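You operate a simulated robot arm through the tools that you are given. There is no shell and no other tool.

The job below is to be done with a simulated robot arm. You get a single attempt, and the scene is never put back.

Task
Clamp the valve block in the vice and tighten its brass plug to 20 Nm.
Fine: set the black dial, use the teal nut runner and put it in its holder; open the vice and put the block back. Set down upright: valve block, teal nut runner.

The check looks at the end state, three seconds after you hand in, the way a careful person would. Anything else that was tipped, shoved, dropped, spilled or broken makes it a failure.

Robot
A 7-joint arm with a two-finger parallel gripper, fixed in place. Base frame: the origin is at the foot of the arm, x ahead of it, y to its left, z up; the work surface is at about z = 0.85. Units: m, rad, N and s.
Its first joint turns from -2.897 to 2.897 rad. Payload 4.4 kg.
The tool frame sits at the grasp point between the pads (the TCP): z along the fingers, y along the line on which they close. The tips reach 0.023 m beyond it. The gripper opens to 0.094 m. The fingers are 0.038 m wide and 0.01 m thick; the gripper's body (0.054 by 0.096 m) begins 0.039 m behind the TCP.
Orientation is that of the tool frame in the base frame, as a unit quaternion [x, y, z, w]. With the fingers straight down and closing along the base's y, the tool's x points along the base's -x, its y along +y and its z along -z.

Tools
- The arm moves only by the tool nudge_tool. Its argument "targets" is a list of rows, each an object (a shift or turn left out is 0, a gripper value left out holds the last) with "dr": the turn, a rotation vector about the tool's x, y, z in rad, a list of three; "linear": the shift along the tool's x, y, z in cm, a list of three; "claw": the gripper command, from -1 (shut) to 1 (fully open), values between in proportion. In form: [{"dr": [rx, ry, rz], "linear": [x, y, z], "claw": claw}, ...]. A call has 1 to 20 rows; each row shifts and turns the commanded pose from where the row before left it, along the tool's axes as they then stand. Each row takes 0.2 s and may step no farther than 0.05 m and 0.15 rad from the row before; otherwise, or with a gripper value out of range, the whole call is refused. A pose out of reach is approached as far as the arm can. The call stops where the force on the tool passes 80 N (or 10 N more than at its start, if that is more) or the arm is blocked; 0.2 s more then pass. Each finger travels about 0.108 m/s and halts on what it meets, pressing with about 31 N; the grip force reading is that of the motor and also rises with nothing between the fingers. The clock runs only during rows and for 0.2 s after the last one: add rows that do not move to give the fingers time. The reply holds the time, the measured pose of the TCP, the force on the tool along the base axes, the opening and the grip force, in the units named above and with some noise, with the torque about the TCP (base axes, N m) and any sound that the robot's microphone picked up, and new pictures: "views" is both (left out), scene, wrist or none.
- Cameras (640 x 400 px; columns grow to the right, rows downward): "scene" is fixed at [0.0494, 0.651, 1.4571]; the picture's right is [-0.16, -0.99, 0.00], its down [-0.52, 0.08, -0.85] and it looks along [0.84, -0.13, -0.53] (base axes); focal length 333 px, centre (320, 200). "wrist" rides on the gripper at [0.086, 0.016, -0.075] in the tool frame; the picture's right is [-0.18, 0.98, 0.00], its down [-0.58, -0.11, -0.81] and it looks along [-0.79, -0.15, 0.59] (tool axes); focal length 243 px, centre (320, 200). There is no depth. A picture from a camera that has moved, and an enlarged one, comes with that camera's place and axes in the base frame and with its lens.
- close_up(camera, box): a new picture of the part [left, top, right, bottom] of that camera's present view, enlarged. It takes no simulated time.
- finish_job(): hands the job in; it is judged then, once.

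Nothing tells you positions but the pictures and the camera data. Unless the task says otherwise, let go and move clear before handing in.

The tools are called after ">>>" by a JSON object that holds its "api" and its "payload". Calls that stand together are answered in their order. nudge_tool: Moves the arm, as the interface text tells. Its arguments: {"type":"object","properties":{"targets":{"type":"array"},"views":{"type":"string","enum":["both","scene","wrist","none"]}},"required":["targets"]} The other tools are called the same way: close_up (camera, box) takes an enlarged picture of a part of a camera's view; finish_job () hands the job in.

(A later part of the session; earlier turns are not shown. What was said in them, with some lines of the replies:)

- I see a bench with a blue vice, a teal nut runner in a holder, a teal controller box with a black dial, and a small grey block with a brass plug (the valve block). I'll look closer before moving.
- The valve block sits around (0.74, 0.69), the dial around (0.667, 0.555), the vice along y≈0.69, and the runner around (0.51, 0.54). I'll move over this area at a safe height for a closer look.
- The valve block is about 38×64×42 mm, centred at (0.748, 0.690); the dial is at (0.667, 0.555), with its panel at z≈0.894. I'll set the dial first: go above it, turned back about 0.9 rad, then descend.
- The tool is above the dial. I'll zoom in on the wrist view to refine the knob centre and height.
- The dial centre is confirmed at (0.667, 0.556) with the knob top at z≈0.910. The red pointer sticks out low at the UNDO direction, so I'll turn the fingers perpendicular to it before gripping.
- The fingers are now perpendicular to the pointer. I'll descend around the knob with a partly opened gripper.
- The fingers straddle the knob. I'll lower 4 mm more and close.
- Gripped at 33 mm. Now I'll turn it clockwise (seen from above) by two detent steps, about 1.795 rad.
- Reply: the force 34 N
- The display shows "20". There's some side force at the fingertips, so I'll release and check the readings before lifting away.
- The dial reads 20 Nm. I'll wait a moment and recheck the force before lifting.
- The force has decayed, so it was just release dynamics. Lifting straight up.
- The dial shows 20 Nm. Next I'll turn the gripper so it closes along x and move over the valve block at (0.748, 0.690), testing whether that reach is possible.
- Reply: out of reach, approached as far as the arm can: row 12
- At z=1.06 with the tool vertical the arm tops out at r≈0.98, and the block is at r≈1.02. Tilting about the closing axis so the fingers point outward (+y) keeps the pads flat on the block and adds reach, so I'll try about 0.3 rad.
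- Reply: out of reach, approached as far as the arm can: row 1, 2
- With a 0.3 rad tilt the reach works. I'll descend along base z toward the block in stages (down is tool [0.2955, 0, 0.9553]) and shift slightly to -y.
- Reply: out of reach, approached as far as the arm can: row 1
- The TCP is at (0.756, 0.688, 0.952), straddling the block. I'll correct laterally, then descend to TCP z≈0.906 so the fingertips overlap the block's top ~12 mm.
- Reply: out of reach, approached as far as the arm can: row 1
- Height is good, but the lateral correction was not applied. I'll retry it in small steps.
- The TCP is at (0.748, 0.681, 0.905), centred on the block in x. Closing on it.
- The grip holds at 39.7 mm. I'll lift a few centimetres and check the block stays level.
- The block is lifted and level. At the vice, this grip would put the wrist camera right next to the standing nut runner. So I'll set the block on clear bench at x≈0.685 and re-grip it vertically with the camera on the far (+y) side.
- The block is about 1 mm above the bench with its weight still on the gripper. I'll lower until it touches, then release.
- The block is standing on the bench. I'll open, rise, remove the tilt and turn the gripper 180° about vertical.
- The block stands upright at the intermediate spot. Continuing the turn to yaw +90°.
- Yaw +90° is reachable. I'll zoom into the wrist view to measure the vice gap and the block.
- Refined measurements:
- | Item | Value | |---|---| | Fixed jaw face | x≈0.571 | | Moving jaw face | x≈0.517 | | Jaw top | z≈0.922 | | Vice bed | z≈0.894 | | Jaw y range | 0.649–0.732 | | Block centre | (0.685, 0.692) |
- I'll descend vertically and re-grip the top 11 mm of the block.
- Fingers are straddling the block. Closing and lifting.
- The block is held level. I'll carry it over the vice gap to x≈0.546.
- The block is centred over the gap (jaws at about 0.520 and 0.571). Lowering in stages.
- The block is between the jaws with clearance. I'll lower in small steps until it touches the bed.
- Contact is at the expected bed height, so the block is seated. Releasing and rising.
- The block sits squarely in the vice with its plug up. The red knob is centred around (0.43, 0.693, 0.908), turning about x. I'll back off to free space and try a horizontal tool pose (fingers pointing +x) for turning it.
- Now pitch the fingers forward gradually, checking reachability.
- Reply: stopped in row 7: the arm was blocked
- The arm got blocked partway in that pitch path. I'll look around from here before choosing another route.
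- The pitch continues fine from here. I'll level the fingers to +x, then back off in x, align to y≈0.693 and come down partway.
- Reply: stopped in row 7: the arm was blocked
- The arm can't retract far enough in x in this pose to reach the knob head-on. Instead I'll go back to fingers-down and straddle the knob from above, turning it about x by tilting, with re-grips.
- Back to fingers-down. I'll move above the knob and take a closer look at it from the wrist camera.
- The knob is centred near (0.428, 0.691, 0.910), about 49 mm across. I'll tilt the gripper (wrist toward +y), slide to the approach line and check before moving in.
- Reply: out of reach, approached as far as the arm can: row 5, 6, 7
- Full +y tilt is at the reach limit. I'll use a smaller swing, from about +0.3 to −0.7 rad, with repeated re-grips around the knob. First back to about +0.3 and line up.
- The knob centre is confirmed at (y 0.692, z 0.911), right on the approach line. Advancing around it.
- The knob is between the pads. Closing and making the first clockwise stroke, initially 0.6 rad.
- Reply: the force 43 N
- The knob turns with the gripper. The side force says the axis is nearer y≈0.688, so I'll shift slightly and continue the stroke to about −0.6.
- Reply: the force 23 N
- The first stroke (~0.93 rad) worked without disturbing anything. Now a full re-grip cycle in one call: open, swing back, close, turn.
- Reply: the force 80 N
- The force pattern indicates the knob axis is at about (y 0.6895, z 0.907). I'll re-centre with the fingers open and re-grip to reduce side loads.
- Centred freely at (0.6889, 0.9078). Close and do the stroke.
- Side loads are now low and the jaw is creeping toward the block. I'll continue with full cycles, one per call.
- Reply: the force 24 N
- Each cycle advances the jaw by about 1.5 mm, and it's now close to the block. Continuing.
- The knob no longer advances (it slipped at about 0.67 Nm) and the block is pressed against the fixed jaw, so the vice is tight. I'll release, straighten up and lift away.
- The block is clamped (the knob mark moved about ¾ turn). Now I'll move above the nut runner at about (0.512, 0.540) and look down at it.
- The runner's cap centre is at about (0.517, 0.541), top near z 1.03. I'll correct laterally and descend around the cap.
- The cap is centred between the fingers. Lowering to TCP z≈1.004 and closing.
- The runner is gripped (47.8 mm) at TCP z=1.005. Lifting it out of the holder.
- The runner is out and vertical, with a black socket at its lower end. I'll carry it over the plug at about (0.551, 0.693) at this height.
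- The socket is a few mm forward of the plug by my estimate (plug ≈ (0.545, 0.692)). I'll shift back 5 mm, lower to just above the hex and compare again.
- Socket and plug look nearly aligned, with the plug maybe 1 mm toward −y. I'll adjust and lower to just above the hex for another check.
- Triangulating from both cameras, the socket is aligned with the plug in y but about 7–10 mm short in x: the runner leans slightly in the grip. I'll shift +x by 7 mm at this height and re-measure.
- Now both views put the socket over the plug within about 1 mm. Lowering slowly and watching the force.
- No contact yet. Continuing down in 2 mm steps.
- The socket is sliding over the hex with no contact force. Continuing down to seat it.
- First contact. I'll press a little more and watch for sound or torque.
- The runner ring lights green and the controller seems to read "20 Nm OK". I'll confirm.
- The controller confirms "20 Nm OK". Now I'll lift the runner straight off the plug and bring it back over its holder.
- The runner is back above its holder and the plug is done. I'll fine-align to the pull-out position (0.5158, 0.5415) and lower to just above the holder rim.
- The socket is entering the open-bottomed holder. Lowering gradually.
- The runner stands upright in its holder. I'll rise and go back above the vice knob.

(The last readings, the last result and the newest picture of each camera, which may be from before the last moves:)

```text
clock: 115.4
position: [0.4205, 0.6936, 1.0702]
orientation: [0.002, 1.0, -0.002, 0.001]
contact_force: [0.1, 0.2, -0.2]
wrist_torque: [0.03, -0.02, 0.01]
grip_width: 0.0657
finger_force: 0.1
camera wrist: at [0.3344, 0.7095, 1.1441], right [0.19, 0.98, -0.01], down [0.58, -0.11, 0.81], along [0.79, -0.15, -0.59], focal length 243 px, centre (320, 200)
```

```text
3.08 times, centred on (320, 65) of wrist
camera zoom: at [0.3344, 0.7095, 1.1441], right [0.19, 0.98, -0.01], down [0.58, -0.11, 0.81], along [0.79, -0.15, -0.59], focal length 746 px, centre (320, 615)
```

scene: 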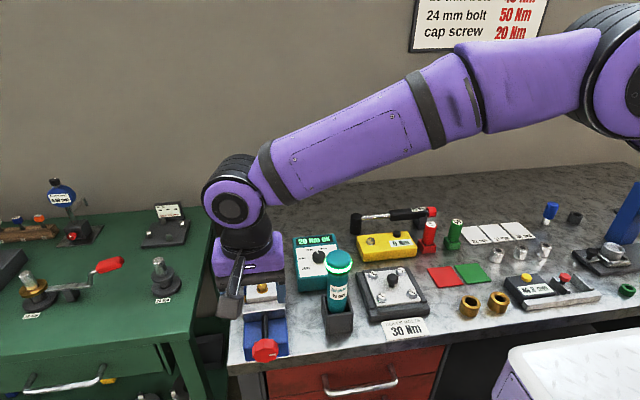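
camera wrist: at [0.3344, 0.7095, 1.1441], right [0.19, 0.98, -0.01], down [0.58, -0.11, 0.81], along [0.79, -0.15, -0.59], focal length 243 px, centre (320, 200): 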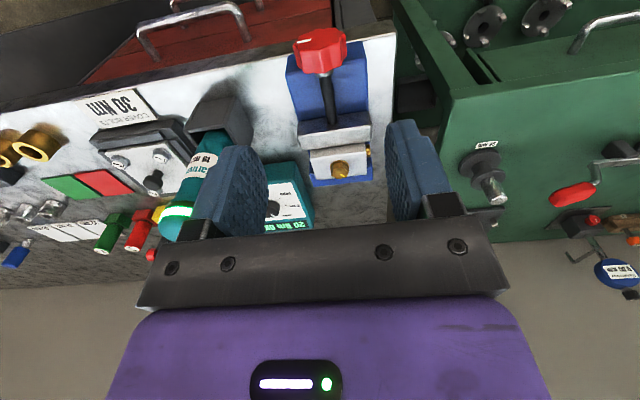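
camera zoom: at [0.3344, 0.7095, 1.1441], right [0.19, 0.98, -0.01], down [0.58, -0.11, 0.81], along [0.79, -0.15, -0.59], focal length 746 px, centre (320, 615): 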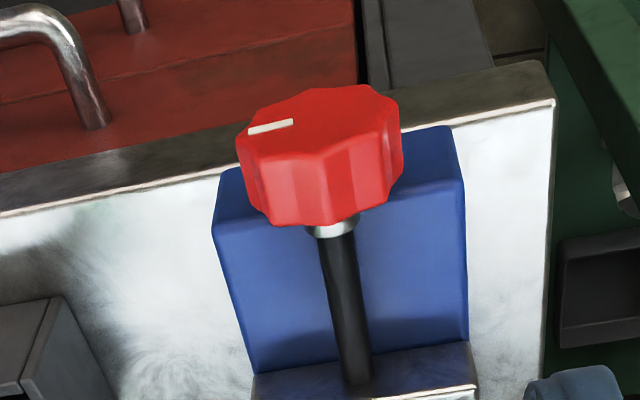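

The runner is fine. Now descending over the knob, tilting to −0.6 and gripping, for counter-clockwise strokes.

>>> {"api": "nudge_tool", "payload": {"targets": [{"linear": [-0.2, -0.4, 0]}, {"linear": [0, 0, 4]}, {"linear": [0, 0, 4]}, {"linear": [0, 0, 4]}, {"linear": [0, 0, 4.2]}, {}, {"dr": [-0.15, 0, 0]}, {"dr": [-0.15, 0, 0]}, {"dr": [-0.15, 0, 0]}, {"dr": [-0.13, 0, 0]}, {}]}}

>>> {"api": "close_up", "payload": {"camera": "wrist", "box": [200, 50, 440, 230]}}

```text
clock: 117.8
position: [0.4255, 0.6853, 0.9097]
orientation: [0.001, 0.959, 0.283, 0.001]
contact_force: [0.0, -0.3, -0.5]
wrist_torque: [-0.01, -0.05, 0.0]
grip_width: 0.0656
finger_force: 0.1
camera wrist: at [0.3378, 0.6598, 0.9797], right [0.18, 0.82, 0.54], down [0.58, -0.53, 0.62], along [0.79, 0.2, -0.58], focal length 243 px, centre (320, 200)
```

scene: 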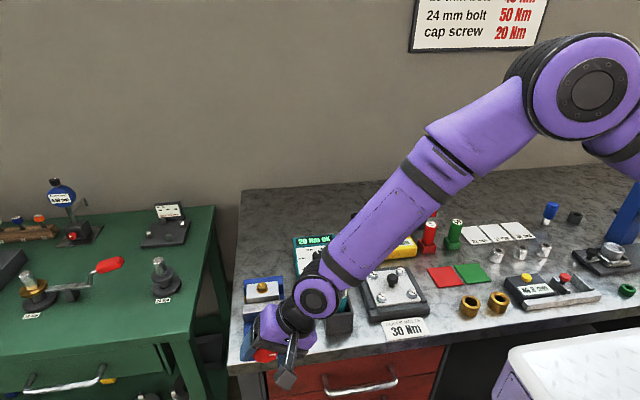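
wrist: 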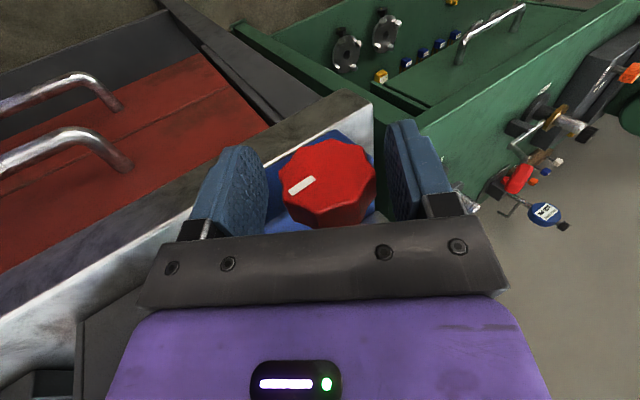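

```text
2.22 times, centred on (320, 140) of wrist
camera zoom: at [0.3378, 0.6598, 0.9797], right [0.18, 0.82, 0.54], down [0.58, -0.53, 0.62], along [0.79, 0.2, -0.58], focal length 539 px, centre (320, 333)
```

zoom: 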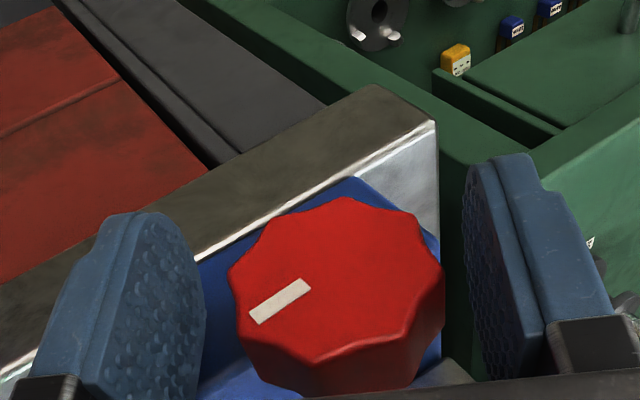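

Re-centre on the knob axis, grip, and turn counter-clockwise.

>>> {"api": "nudge_tool", "payload": {"targets": [{"linear": [0.3, 0.26, 0.37]}, {}, {"claw": -1}, {}, {}, {"dr": [0.15, 0, 0]}, {"dr": [0.15, 0, 0]}, {"dr": [0.15, 0, 0]}, {"dr": [0.15, 0, 0]}, {"dr": [0.15, 0, 0]}, {"dr": [0.15, 0, 0]}, {"dr": [0.12, 0, 0]}, {}]}}

>>> {"api": "close_up", "payload": {"camera": "wrist", "box": [200, 50, 440, 230]}}

```text
clock: 120.6
position: [0.4233, 0.6897, 0.9079]
orientation: [0.003, 0.975, -0.221, 0.001]
contact_force: [12.8, 8.1, 13.5]
wrist_torque: [0.0, -0.78, 0.7]
grip_width: 0.0478
finger_force: 45.5
camera wrist: at [0.3361, 0.7372, 0.9675], right [0.19, 0.89, -0.42], down [0.58, 0.25, 0.78], along [0.79, -0.39, -0.47], focal length 243 px, centre (320, 200)
```

scene: 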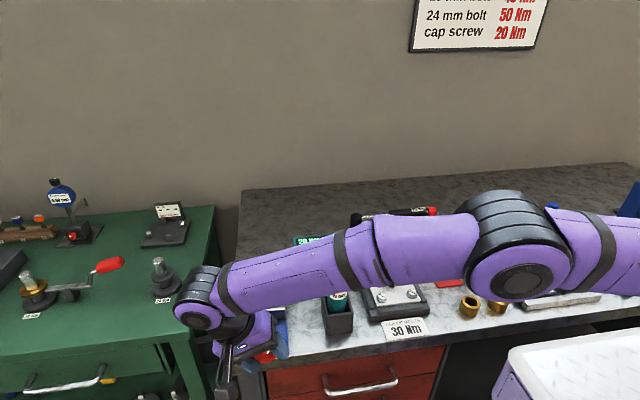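
wrist: 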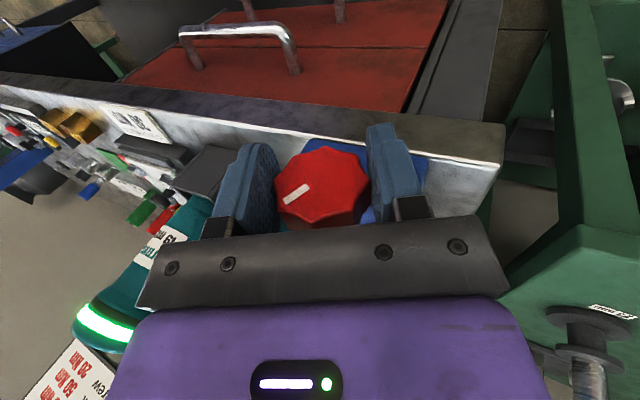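

```text
2.22 times, centred on (320, 140) of wrist
camera zoom: at [0.3361, 0.7372, 0.9675], right [0.19, 0.89, -0.42], down [0.58, 0.25, 0.78], along [0.79, -0.39, -0.47], focal length 539 px, centre (320, 333)
```

zoom: 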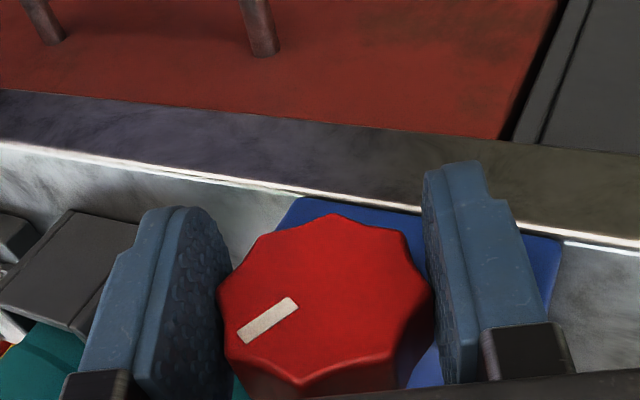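

The knob turned back with the grip. Repeating counter-clockwise cycles.

>>> {"api": "nudge_tool", "payload": {"targets": [{"claw": 0.3}, {}, {"dr": [-0.15, 0, 0]}, {"dr": [-0.15, 0, 0]}, {"dr": [-0.15, 0, 0]}, {"dr": [-0.15, 0, 0]}, {"dr": [-0.15, 0, 0]}, {"dr": [-0.15, 0, 0]}, {"dr": [-0.12, 0, 0]}, {}, {"claw": -1}, {}, {"dr": [0.15, 0, 0]}, {"dr": [0.15, 0, 0]}, {"dr": [0.15, 0, 0]}, {"dr": [0.15, 0, 0]}, {"dr": [0.15, 0, 0]}, {"dr": [0.15, 0, 0]}, {"dr": [0.12, 0, 0]}, {}], "views": "wrist"}}

```text
clock: 124.8
position: [0.4225, 0.6898, 0.9091]
orientation: [0.001, 0.975, -0.222, 0.002]
contact_force: [-3.6, 9.3, 16.2]
wrist_torque: [0.0, -1.02, 0.84]
grip_width: 0.0474
finger_force: 44.4
camera wrist: at [0.335, 0.7374, 0.968], right [0.19, 0.89, -0.42], down [0.58, 0.25, 0.78], along [0.79, -0.39, -0.47], focal length 243 px, centre (320, 200)
```

wrist: 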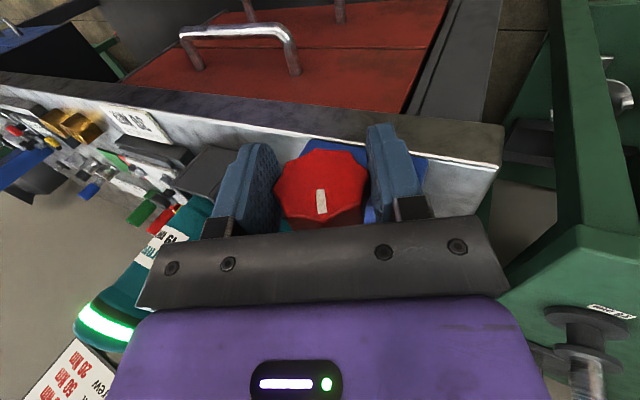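

>>> {"api": "nudge_tool", "payload": {"targets": [{"claw": 0.3}, {}, {"dr": [-0.15, 0, 0]}, {"dr": [-0.15, 0, 0]}, {"dr": [-0.15, 0, 0]}, {"dr": [-0.15, 0, 0]}, {"dr": [-0.15, 0, 0]}, {"dr": [-0.15, 0, 0]}, {"dr": [-0.12, 0, 0]}, {}, {"claw": -1}, {}, {"dr": [0.15, 0, 0]}, {"dr": [0.15, 0, 0]}, {"dr": [0.15, 0, 0]}, {"dr": [0.15, 0, 0]}, {"dr": [0.15, 0, 0]}, {"dr": [0.15, 0, 0]}, {"dr": [0.12, 0, 0]}, {}], "views": "wrist"}}

```text
clock: 129.0
position: [0.423, 0.6901, 0.9069]
orientation: [0.001, 0.975, -0.221, 0.002]
contact_force: [4.7, 9.3, 11.3]
wrist_torque: [-0.01, -1.0, 0.98]
grip_width: 0.0476
finger_force: 44.8
camera wrist: at [0.3353, 0.7373, 0.9677], right [0.19, 0.89, -0.42], down [0.58, 0.25, 0.78], along [0.79, -0.39, -0.47], focal length 243 px, centre (320, 200)
```

wrist: 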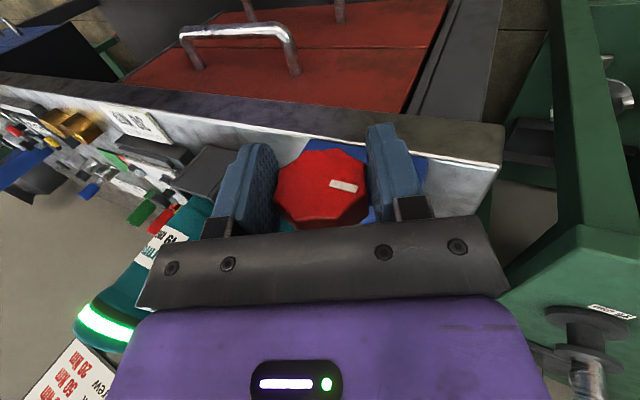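

>>> {"api": "nudge_tool", "payload": {"targets": [{"claw": 0.3}, {}, {"dr": [-0.15, 0, 0]}, {"dr": [-0.15, 0, 0]}, {"dr": [-0.15, 0, 0]}, {"dr": [-0.15, 0, 0]}, {"dr": [-0.15, 0, 0]}, {"dr": [-0.15, 0, 0]}, {"dr": [-0.12, 0, 0]}, {}, {"claw": -1}, {}, {"dr": [0.15, 0, 0]}, {"dr": [0.15, 0, 0]}, {"dr": [0.15, 0, 0]}, {"dr": [0.15, 0, 0]}, {"dr": [0.15, 0, 0]}, {"dr": [0.15, 0, 0]}, {"dr": [0.12, 0, 0]}, {}], "views": "wrist"}}

```text
clock: 133.2
position: [0.4222, 0.6893, 0.9083]
orientation: [0.002, 0.975, -0.221, 0.001]
contact_force: [-3.1, 8.6, 13.6]
wrist_torque: [-0.01, -1.16, 0.78]
grip_width: 0.048
finger_force: 45.3
camera wrist: at [0.3348, 0.7373, 0.9679], right [0.19, 0.89, -0.42], down [0.58, 0.25, 0.78], along [0.79, -0.39, -0.47], focal length 243 px, centre (320, 200)
```

wrist: 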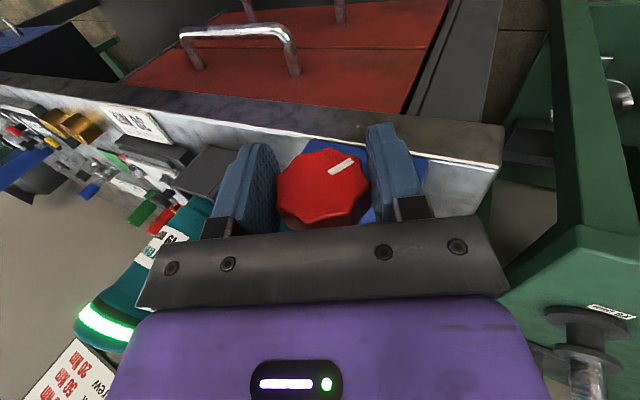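

One last partial stroke (~0.75 rad) should bring the vice back to its starting opening; then straighten and rise.

>>> {"api": "nudge_tool", "payload": {"targets": [{"claw": 0.3}, {}, {"dr": [-0.15, 0, 0]}, {"dr": [-0.15, 0, 0]}, {"dr": [-0.15, 0, 0]}, {"dr": [-0.15, 0, 0]}, {"dr": [-0.15, 0, 0]}, {}, {"claw": -1}, {}, {"dr": [0.15, 0, 0]}, {"dr": [0.15, 0, 0]}, {"dr": [0.15, 0, 0]}, {"dr": [0.15, 0, 0]}, {"dr": [0.1, 0, 0]}, {"claw": 0.4}, {}, {"dr": [-0.13, 0, 0]}, {"dr": [-0.13, 0, 0]}, {"dr": [-0.13, 0, 0]}], "views": "wrist"}}

```text
clock: 137.4
position: [0.421, 0.6899, 0.9076]
orientation: [0.001, 1.0, -0.002, 0.001]
contact_force: [-0.5, 0.1, 0.4]
wrist_torque: [-0.03, 0.01, -0.01]
grip_width: 0.0659
finger_force: 0.1
camera wrist: at [0.3348, 0.7073, 0.9817], right [0.19, 0.98, 0.0], down [0.58, -0.11, 0.81], along [0.79, -0.15, -0.59], focal length 243 px, centre (320, 200)
```

wrist: 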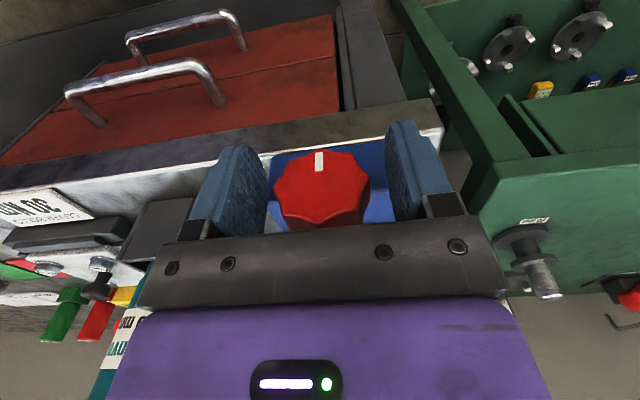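

The knob mark is back at its starting position. Rising, turning to yaw +90° and moving above the block.

>>> {"api": "nudge_tool", "payload": {"targets": [{"linear": [0, 0, -4]}, {"linear": [0, 0, -5]}, {"linear": [0, 0, -5]}, {"linear": [0, 0, -5]}, {"dr": [0, 0, 0.143]}, {"dr": [0, 0, 0.143]}, {"dr": [0, 0, 0.143]}, {"dr": [0, 0, 0.143]}, {"dr": [0, 0, 0.143]}, {"dr": [0, 0, 0.143]}, {"dr": [0, 0, 0.143]}, {"dr": [0, 0, 0.143]}, {"dr": [0, 0, 0.143]}, {"dr": [0, 0, 0.143]}, {"dr": [0, 0, 0.143]}, {"linear": [0, 4.2, 0]}, {"linear": [0, 4.2, 0]}, {"linear": [0, 4.2, 0]}, {}]}}

>>> {"api": "close_up", "payload": {"camera": "wrist", "box": [150, 0, 450, 180]}}

>>> {"api": "close_up", "payload": {"camera": "scene", "box": [215, 260, 305, 370]}}

```text
clock: 141.4
position: [0.5474, 0.6899, 1.0978]
orientation: [0.708, 0.706, -0.001, 0.003]
contact_force: [0.2, 0.2, -0.5]
wrist_torque: [0.0, -0.02, -0.03]
grip_width: 0.0657
finger_force: 0.1
camera wrist: at [0.5633, 0.7774, 1.1722], right [0.98, -0.19, 0.0], down [-0.11, -0.58, 0.81], along [-0.15, -0.8, -0.59], focal length 243 px, centre (320, 200)
```

scene: 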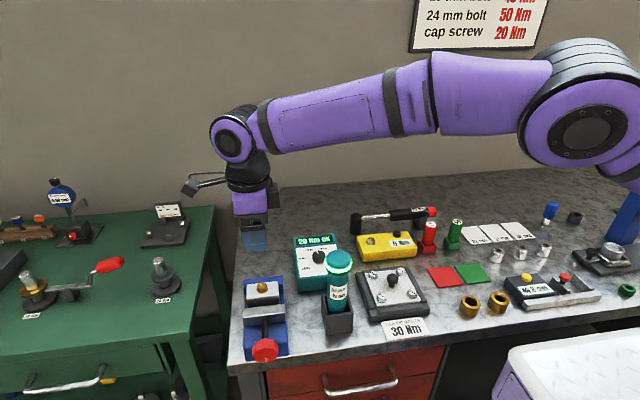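
wrist: 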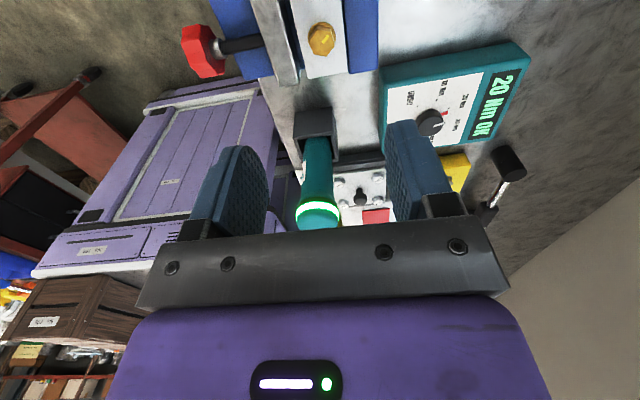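

```text
2.13 times, centred on (300, 90) of wrist
camera zoom: at [0.5633, 0.7774, 1.1722], right [0.98, -0.19, 0.0], down [-0.11, -0.58, 0.81], along [-0.15, -0.8, -0.59], focal length 518 px, centre (363, 435)
```

zoom: 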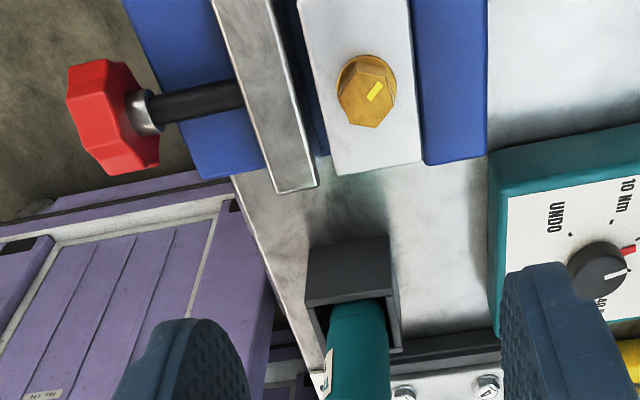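

```text
3.64 times, centred on (260, 315) of scene
camera zoom: at [0.0494, 0.651, 1.4571], right [-0.16, -0.99, 0.0], down [-0.52, 0.08, -0.85], along [0.84, -0.13, -0.53], focal length 1211 px, centre (538, -218)
```

zoom: 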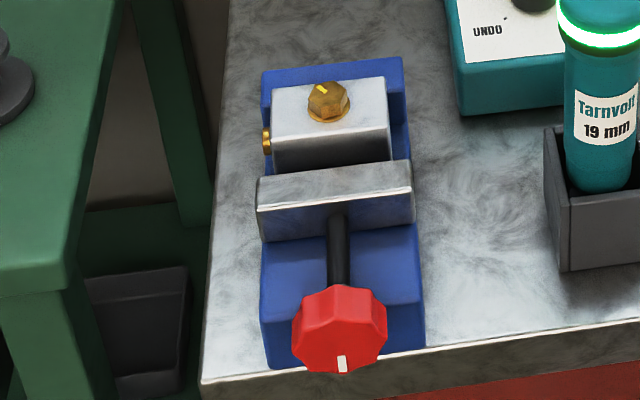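

The vice is open with the block free against the fixed jaw. I'll grip it with a 0.3 rad outward tilt from this side so I can carry it straight home.

>>> {"api": "nudge_tool", "payload": {"targets": [{"dr": [0, 0.15, 0]}, {"dr": [0, 0.15, 0]}, {"linear": [-0.57, 0, -0.18]}, {"linear": [-1.09, 0, 3.53]}, {"linear": [-1.09, 0, 3.53]}, {"linear": [-1.09, 0, 3.53]}, {}]}}

>>> {"api": "close_up", "payload": {"camera": "scene", "box": [210, 230, 310, 350]}}

>>> {"api": "close_up", "payload": {"camera": "wrist", "box": [150, 0, 450, 220]}}

```text
clock: 143.0
position: [0.5481, 0.685, 0.9865]
orientation: [0.701, 0.698, 0.105, -0.103]
contact_force: [-0.6, -0.6, 0.4]
wrist_torque: [0.02, 0.0, 0.01]
grip_width: 0.0657
finger_force: 0.1
camera wrist: at [0.5634, 0.746, 1.0822], right [0.98, -0.18, -0.05], down [-0.11, -0.79, 0.6], along [-0.15, -0.59, -0.8], focal length 243 px, centre (320, 200)
```

scene: 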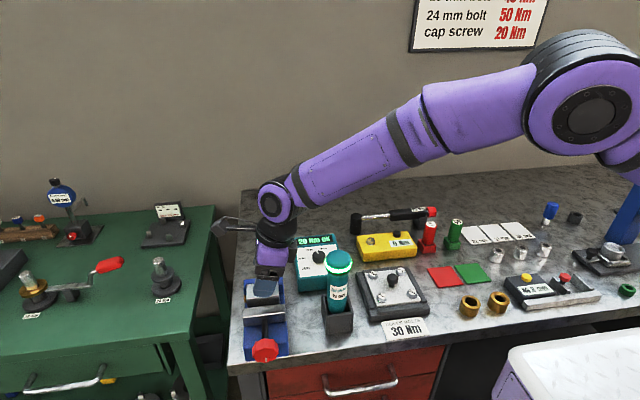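
wrist: 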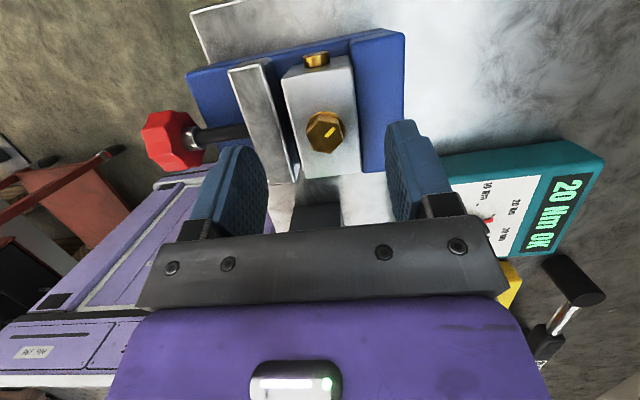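

```text
3.33 times, centred on (260, 290) of scene
camera zoom: at [0.0494, 0.651, 1.4571], right [-0.16, -0.99, 0.0], down [-0.52, 0.08, -0.85], along [0.84, -0.13, -0.53], focal length 1110 px, centre (520, -100)
```

zoom: 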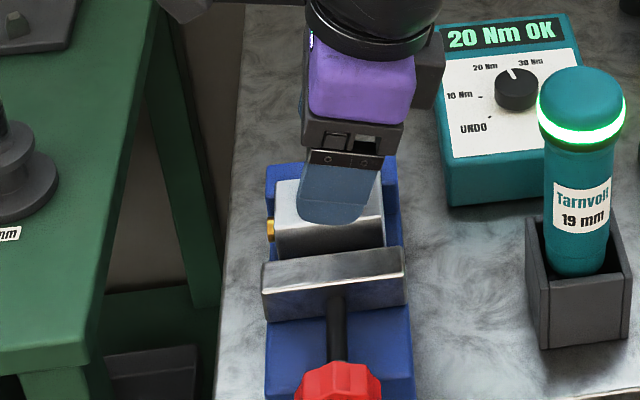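

```text
1.82 times, centred on (300, 110) of wrist
camera zoom: at [0.5634, 0.746, 1.0822], right [0.98, -0.18, -0.05], down [-0.11, -0.79, 0.6], along [-0.15, -0.59, -0.8], focal length 441 px, centre (356, 364)
```

zoom: 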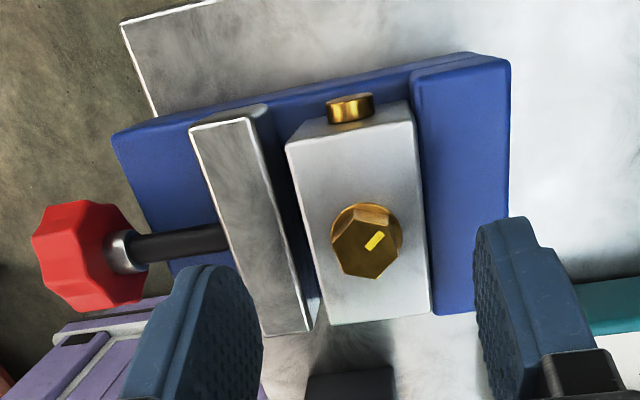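

The block is nearly centred between the open fingers. Lowering to grip height and closing.

>>> {"api": "nudge_tool", "payload": {"targets": [{"linear": [-0.5, 0.15, 1.62]}, {"linear": [-0.5, 0, 1.58]}, {}, {"claw": -1}, {}, {}]}}

>>> {"api": "close_up", "payload": {"camera": "scene", "box": [210, 230, 310, 350]}}

>>> {"api": "close_up", "payload": {"camera": "wrist", "box": [150, 0, 450, 220]}}

```text
clock: 144.4
position: [0.5482, 0.6842, 0.9532]
orientation: [0.701, 0.698, 0.105, -0.103]
contact_force: [1.1, 4.5, 8.2]
wrist_torque: [0.18, -0.22, 0.11]
grip_width: 0.0397
finger_force: 31.0
camera wrist: at [0.5651, 0.7453, 1.0489], right [0.98, -0.18, -0.05], down [-0.11, -0.79, 0.6], along [-0.15, -0.59, -0.8], focal length 243 px, centre (320, 200)
```

scene: 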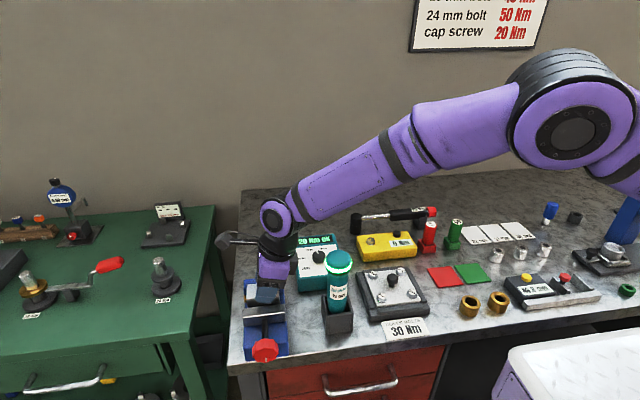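
wrist: 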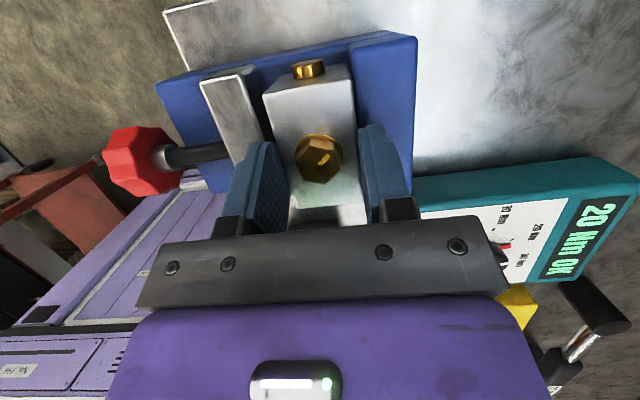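

```text
3.33 times, centred on (260, 290) of scene
camera zoom: at [0.0494, 0.651, 1.4571], right [-0.16, -0.99, 0.0], down [-0.52, 0.08, -0.85], along [0.84, -0.13, -0.53], focal length 1110 px, centre (520, -100)
```

zoom: 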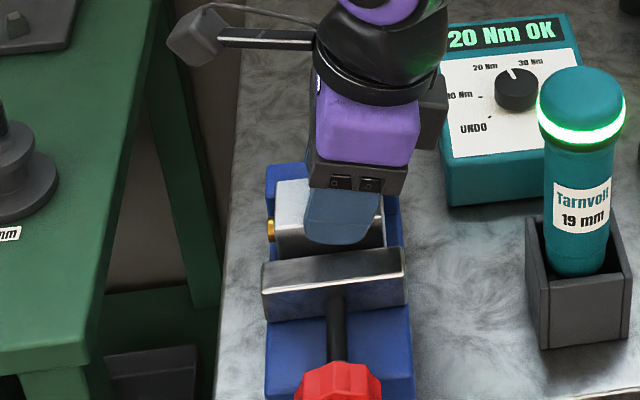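

```text
1.82 times, centred on (300, 110) of wrist
camera zoom: at [0.5651, 0.7453, 1.0489], right [0.98, -0.18, -0.05], down [-0.11, -0.79, 0.6], along [-0.15, -0.59, -0.8], focal length 441 px, centre (356, 364)
```

zoom: 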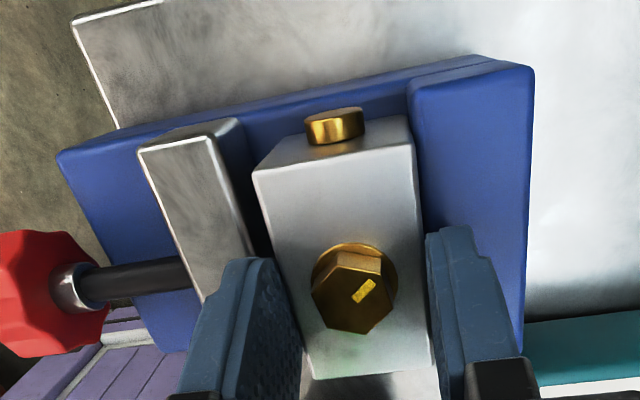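

Gripped at 39.7 mm. Lifting straight up out of the vice.

>>> {"api": "nudge_tool", "payload": {"targets": [{"linear": [0.3, 0, -0.96]}, {"linear": [0.89, 0, -2.87]}, {"linear": [1.18, 0, -3.82]}, {}, {}]}}

>>> {"api": "close_up", "payload": {"camera": "scene", "box": [210, 210, 310, 330]}}

```text
clock: 145.6
position: [0.5492, 0.6841, 1.0331]
orientation: [0.701, 0.698, 0.105, -0.103]
contact_force: [-0.2, 0.5, -3.4]
wrist_torque: [-0.01, -0.01, -0.02]
grip_width: 0.0394
finger_force: 30.8
camera wrist: at [0.5646, 0.7459, 1.1293], right [0.98, -0.18, -0.05], down [-0.11, -0.79, 0.6], along [-0.15, -0.59, -0.8], focal length 243 px, centre (320, 200)
```

scene: 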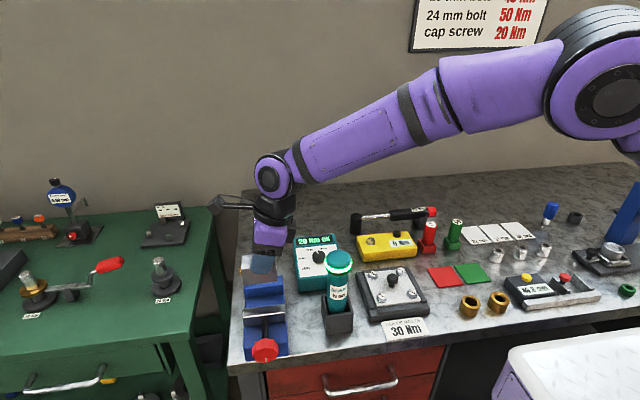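
wrist: 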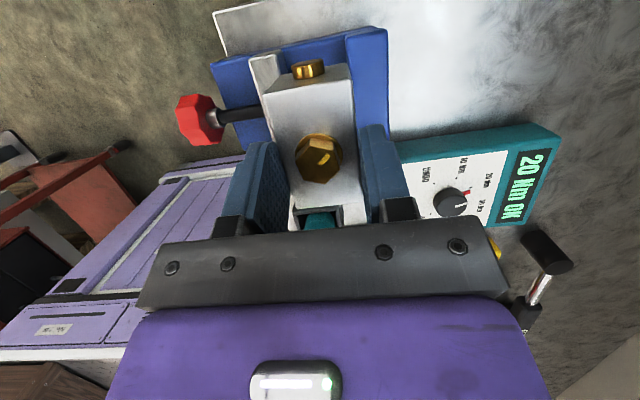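

```text
3.33 times, centred on (260, 270) of scene
camera zoom: at [0.0494, 0.651, 1.4571], right [-0.16, -0.99, 0.0], down [-0.52, 0.08, -0.85], along [0.84, -0.13, -0.53], focal length 1110 px, centre (520, -33)
```

zoom: 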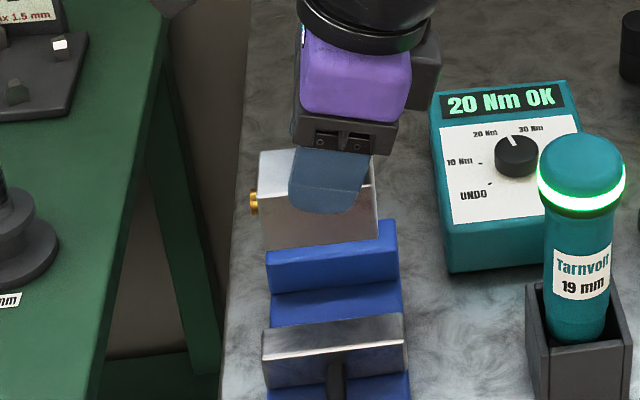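

The block is out and level. Moving along +x toward its home spot (0.748, 0.690), checking reach.

>>> {"api": "nudge_tool", "payload": {"targets": [{"linear": [-0.25, 4.0, -0.08]}, {"linear": [0, 4.0, 0]}, {"linear": [0, 4.0, 0]}, {"linear": [0, 4.0, 0]}, {"linear": [0, 3.85, 0]}, {}, {}]}}

```text
clock: 147.2
position: [0.7485, 0.6811, 1.0344]
orientation: [0.701, 0.698, 0.103, -0.103]
contact_force: [-0.4, -0.4, -2.8]
wrist_torque: [-0.02, -0.01, -0.02]
grip_width: 0.0397
finger_force: 31.1
camera wrist: at [0.7638, 0.7421, 1.1317], right [0.98, -0.18, -0.05], down [-0.11, -0.79, 0.6], along [-0.15, -0.59, -0.8], focal length 243 px, centre (320, 200)
```

scene: 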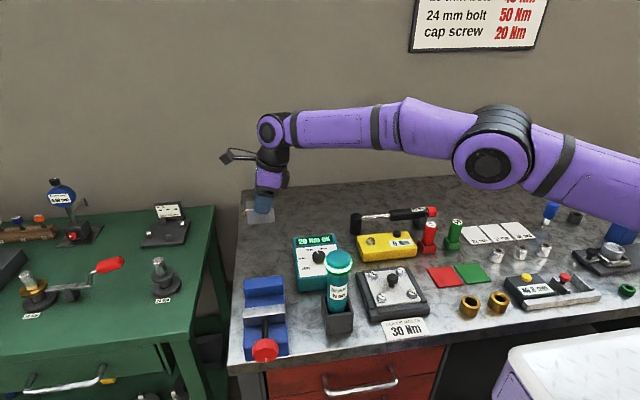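
wrist: 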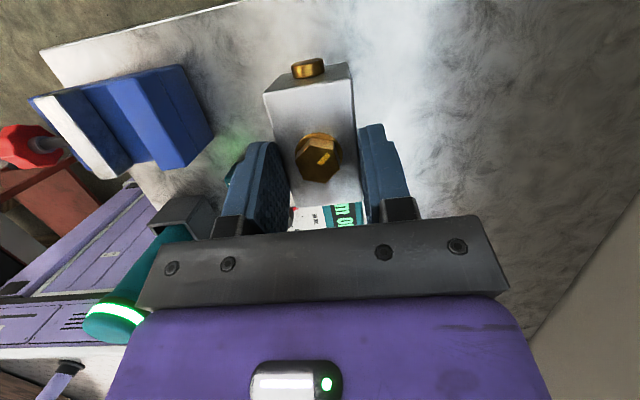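

Reach is fine here. Lowering toward the bench.

>>> {"api": "nudge_tool", "payload": {"targets": [{"linear": [-1.18, 0, 3.82]}, {"linear": [-1.18, 0, 3.82]}, {"linear": [-0.89, 0, 2.87]}, {"linear": [-0.2, 0, 0.67]}, {}, {}]}}

>>> {"api": "close_up", "payload": {"camera": "scene", "box": [220, 190, 320, 290]}}

```text
clock: 148.6
position: [0.7486, 0.6782, 0.9161]
orientation: [0.701, 0.698, 0.105, -0.103]
contact_force: [0.1, -0.4, -3.4]
wrist_torque: [-0.04, 0.0, 0.03]
grip_width: 0.0397
finger_force: 31.0
camera wrist: at [0.7639, 0.7414, 1.0129], right [0.98, -0.18, -0.05], down [-0.11, -0.79, 0.6], along [-0.15, -0.59, -0.8], focal length 243 px, centre (320, 200)
```

scene: 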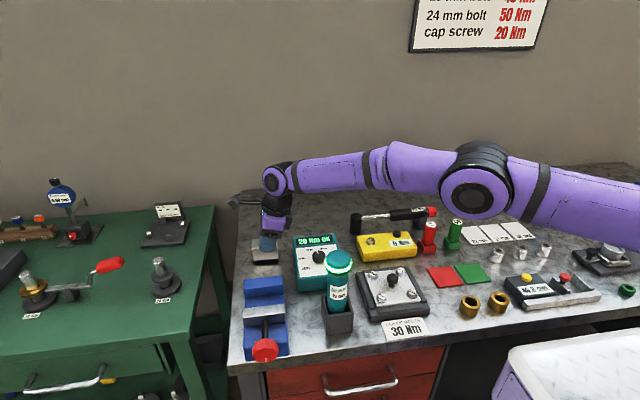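
wrist: 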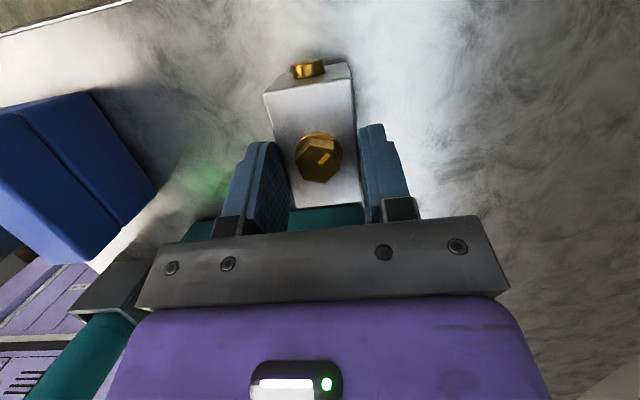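

```text
4.00 times, centred on (270, 240) of scene
camera zoom: at [0.0494, 0.651, 1.4571], right [-0.16, -0.99, 0.0], down [-0.52, 0.08, -0.85], along [0.84, -0.13, -0.53], focal length 1332 px, centre (520, 40)
```

zoom: 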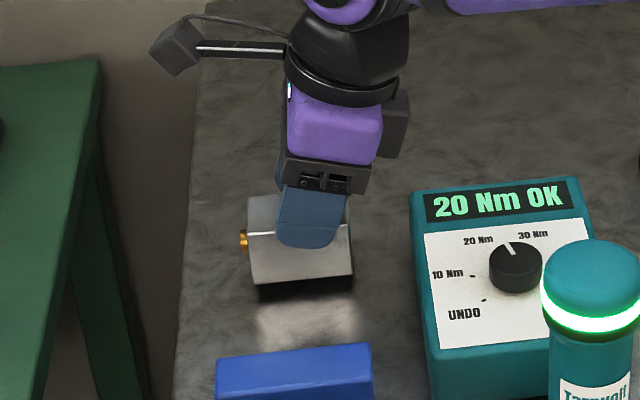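

Shifting +3 mm in y, then easing down to contact.

>>> {"api": "nudge_tool", "payload": {"targets": [{"linear": [0.29, 0, 0.09]}, {"linear": [-0.09, 0, 0.29]}, {"linear": [-0.09, 0, 0.29]}, {}, {}], "views": "none"}}

```text
clock: 149.8
position: [0.7486, 0.6827, 0.9099]
orientation: [0.701, 0.698, 0.105, -0.104]
contact_force: [0.5, -0.1, -2.8]
wrist_torque: [-0.02, -0.05, -0.02]
grip_width: 0.0391
finger_force: 31.3
```

>>> {"api": "nudge_tool", "payload": {"targets": [{"linear": [-0.03, 0, 0.1]}, {}, {"linear": [-0.03, 0, 0.1]}, {}], "views": "none"}}

```text
clock: 150.8
position: [0.749, 0.6833, 0.9074]
orientation: [0.701, 0.698, 0.104, -0.103]
contact_force: [0.5, -0.6, -2.3]
wrist_torque: [-0.04, -0.03, 0.0]
grip_width: 0.0397
finger_force: 31.0
```

>>> {"api": "nudge_tool", "payload": {"targets": [{"linear": [-0.03, 0, 0.1]}, {}, {"linear": [-0.015, 0, 0.05]}, {}], "views": "none"}}

```text
clock: 151.8
position: [0.7488, 0.6828, 0.906]
orientation: [0.701, 0.698, 0.105, -0.103]
contact_force: [-0.4, -1.8, 6.4]
wrist_torque: [0.24, 0.11, 0.06]
grip_width: 0.0398
finger_force: 31.2
```

The block is on the bench. Releasing and rising.

>>> {"api": "nudge_tool", "payload": {"targets": [{"claw": 0.1}, {}, {"claw": 0.6}, {}, {"linear": [1.18, 0, -3.82]}, {"linear": [1.18, 0, -3.82]}, {"linear": [1.18, 0, -3.82]}, {"linear": [1.18, 0, -3.82]}, {}]}}

>>> {"api": "close_up", "payload": {"camera": "scene", "box": [220, 210, 380, 370]}}

>>> {"api": "close_up", "payload": {"camera": "wrist", "box": [220, 0, 420, 130]}}

```text
clock: 153.8
position: [0.7468, 0.6841, 1.0662]
orientation: [0.7, 0.699, 0.105, -0.103]
contact_force: [0.4, -1.1, -1.0]
wrist_torque: [0.01, 0.01, -0.04]
grip_width: 0.0754
finger_force: 0.0
camera wrist: at [0.7629, 0.7442, 1.1623], right [0.98, -0.18, -0.05], down [-0.11, -0.79, 0.6], along [-0.15, -0.59, -0.8], focal length 243 px, centre (320, 200)
```

scene: 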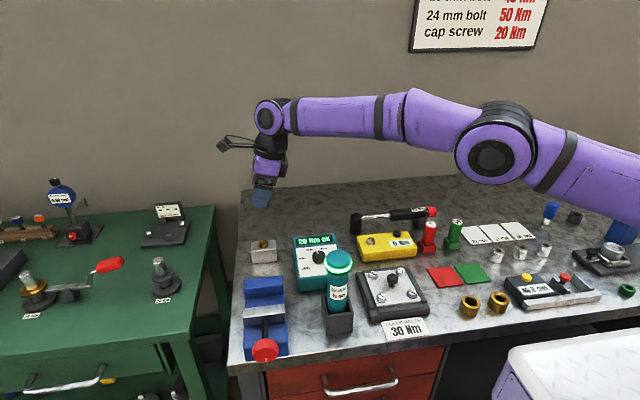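
wrist: 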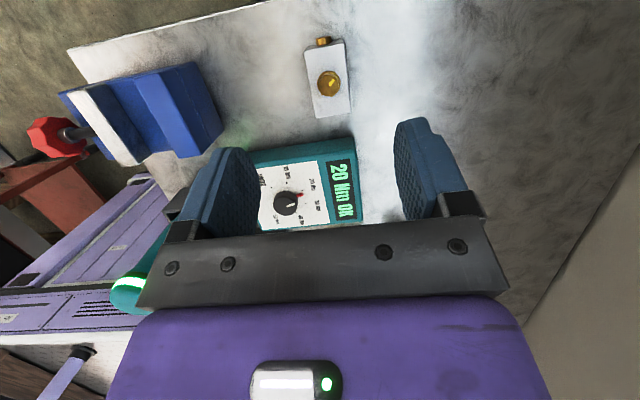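

```text
2.50 times, centred on (300, 290) of scene
camera zoom: at [0.0494, 0.651, 1.4571], right [-0.16, -0.99, 0.0], down [-0.52, 0.08, -0.85], along [0.84, -0.13, -0.53], focal length 832 px, centre (370, -25)
```

zoom: 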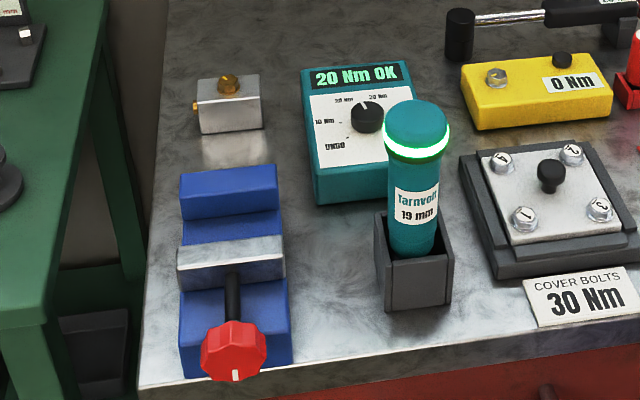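

```text
3.08 times, centred on (320, 65) of wrist
camera zoom: at [0.7629, 0.7442, 1.1623], right [0.98, -0.18, -0.05], down [-0.11, -0.79, 0.6], along [-0.15, -0.59, -0.8], focal length 746 px, centre (320, 615)
```

zoom: 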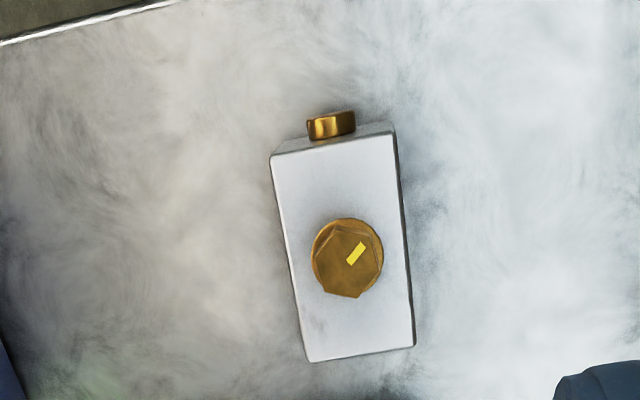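

The block appears to be back home. I'll compare with the initial close-up.

>>> {"api": "close_up", "payload": {"camera": "scene", "box": [235, 230, 295, 290]}}

>>> {"api": "close_up", "payload": {"camera": "scene", "box": [340, 190, 640, 350]}}

>>> {"api": "close_up", "payload": {"camera": "scene", "box": [220, 220, 360, 370]}}

```text
6.67 times, centred on (265, 260) of scene
camera zoom: at [0.0494, 0.651, 1.4571], right [-0.16, -0.99, 0.0], down [-0.52, 0.08, -0.85], along [0.84, -0.13, -0.53], focal length 2220 px, centre (687, -200)
```

zoom: 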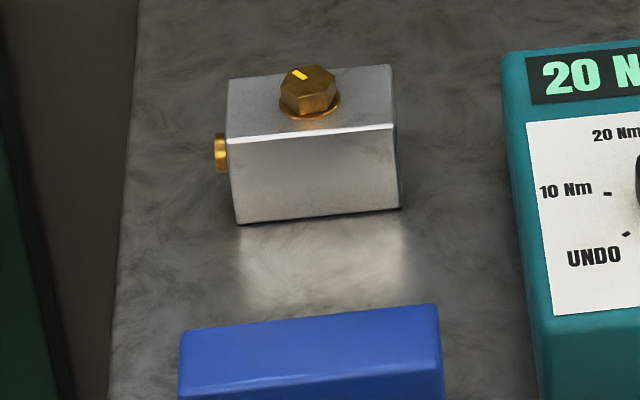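

```text
2.13 times, centred on (490, 270) of scene
camera zoom: at [0.0494, 0.651, 1.4571], right [-0.16, -0.99, 0.0], down [-0.52, 0.08, -0.85], along [0.84, -0.13, -0.53], focal length 710 px, centre (-43, 51)
```

zoom: 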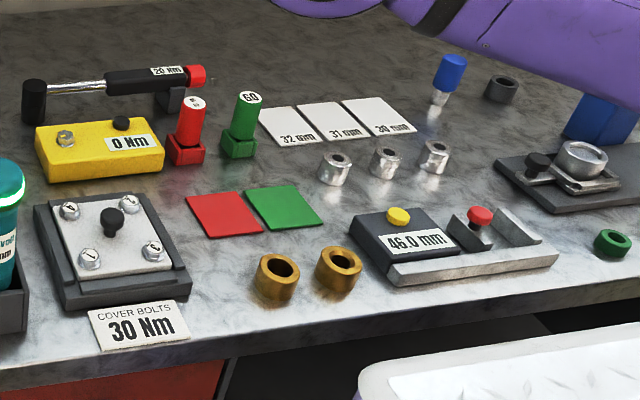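

```text
2.67 times, centred on (290, 295) of scene
camera zoom: at [0.0494, 0.651, 1.4571], right [-0.16, -0.99, 0.0], down [-0.52, 0.08, -0.85], along [0.84, -0.13, -0.53], focal length 888 px, centre (400, -53)
```

zoom: 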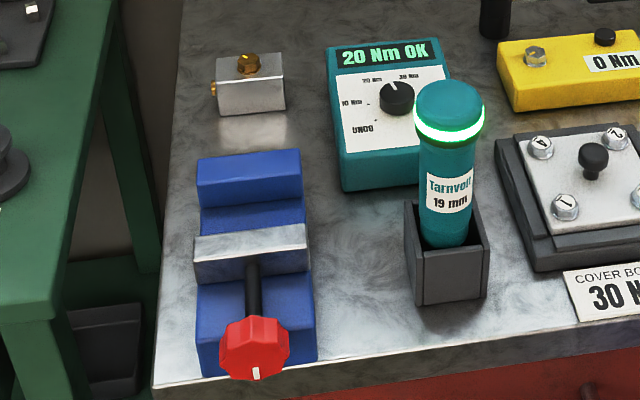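

The block is within about a millimetre of its original place, the runner is upright in its holder, the vice is open, and nothing else has moved. I'll retract the arm a little further before handing in.

>>> {"api": "nudge_tool", "payload": {"targets": [{"linear": [0, -4, 0]}, {"linear": [0, -4, 0]}, {"linear": [1.18, 0, -3.82]}, {"linear": [1.18, 0, -3.82]}, {"linear": [1.18, 0, -3.82]}, {}], "views": "scene"}}

```text
clock: 155.2
position: [0.6698, 0.6839, 1.185]
orientation: [0.701, 0.698, 0.104, -0.103]
contact_force: [-0.5, 0.1, 0.4]
wrist_torque: [-0.01, 0.02, -0.02]
grip_width: 0.0753
finger_force: 0.1
```

scene: 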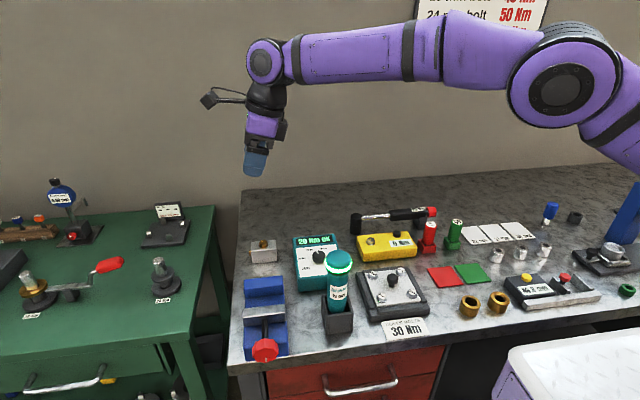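

The arm is clear. The controller shows 20 Nm OK, the runner is in its holder, the vice is open and the block is back in place, so I'm handing in.

>>> {"api": "finish_job", "payload": {}}

```text
The job is handed in.
```

The brass plug on the valve block is tightened to 20 Nm, with the controller reading "20 Nm OK". I've handed the job in; no pass or fail result has come back yet.

- **Dial:** set to 20 Nm. The pointer sits about 10° past the 20 mark toward 30, but the display read 20 Nm both before and after tightening.
- **Nut runner:** standing upright in its holder, with its ring still lit green.
- **Vice:** opened again, with the red knob's mark back where it started.
- **Valve block:** upright, within about 1 mm of its original spot.

Nothing else on the bench looks moved or knocked in the final pictures. The gripper is empty and well clear of everything.
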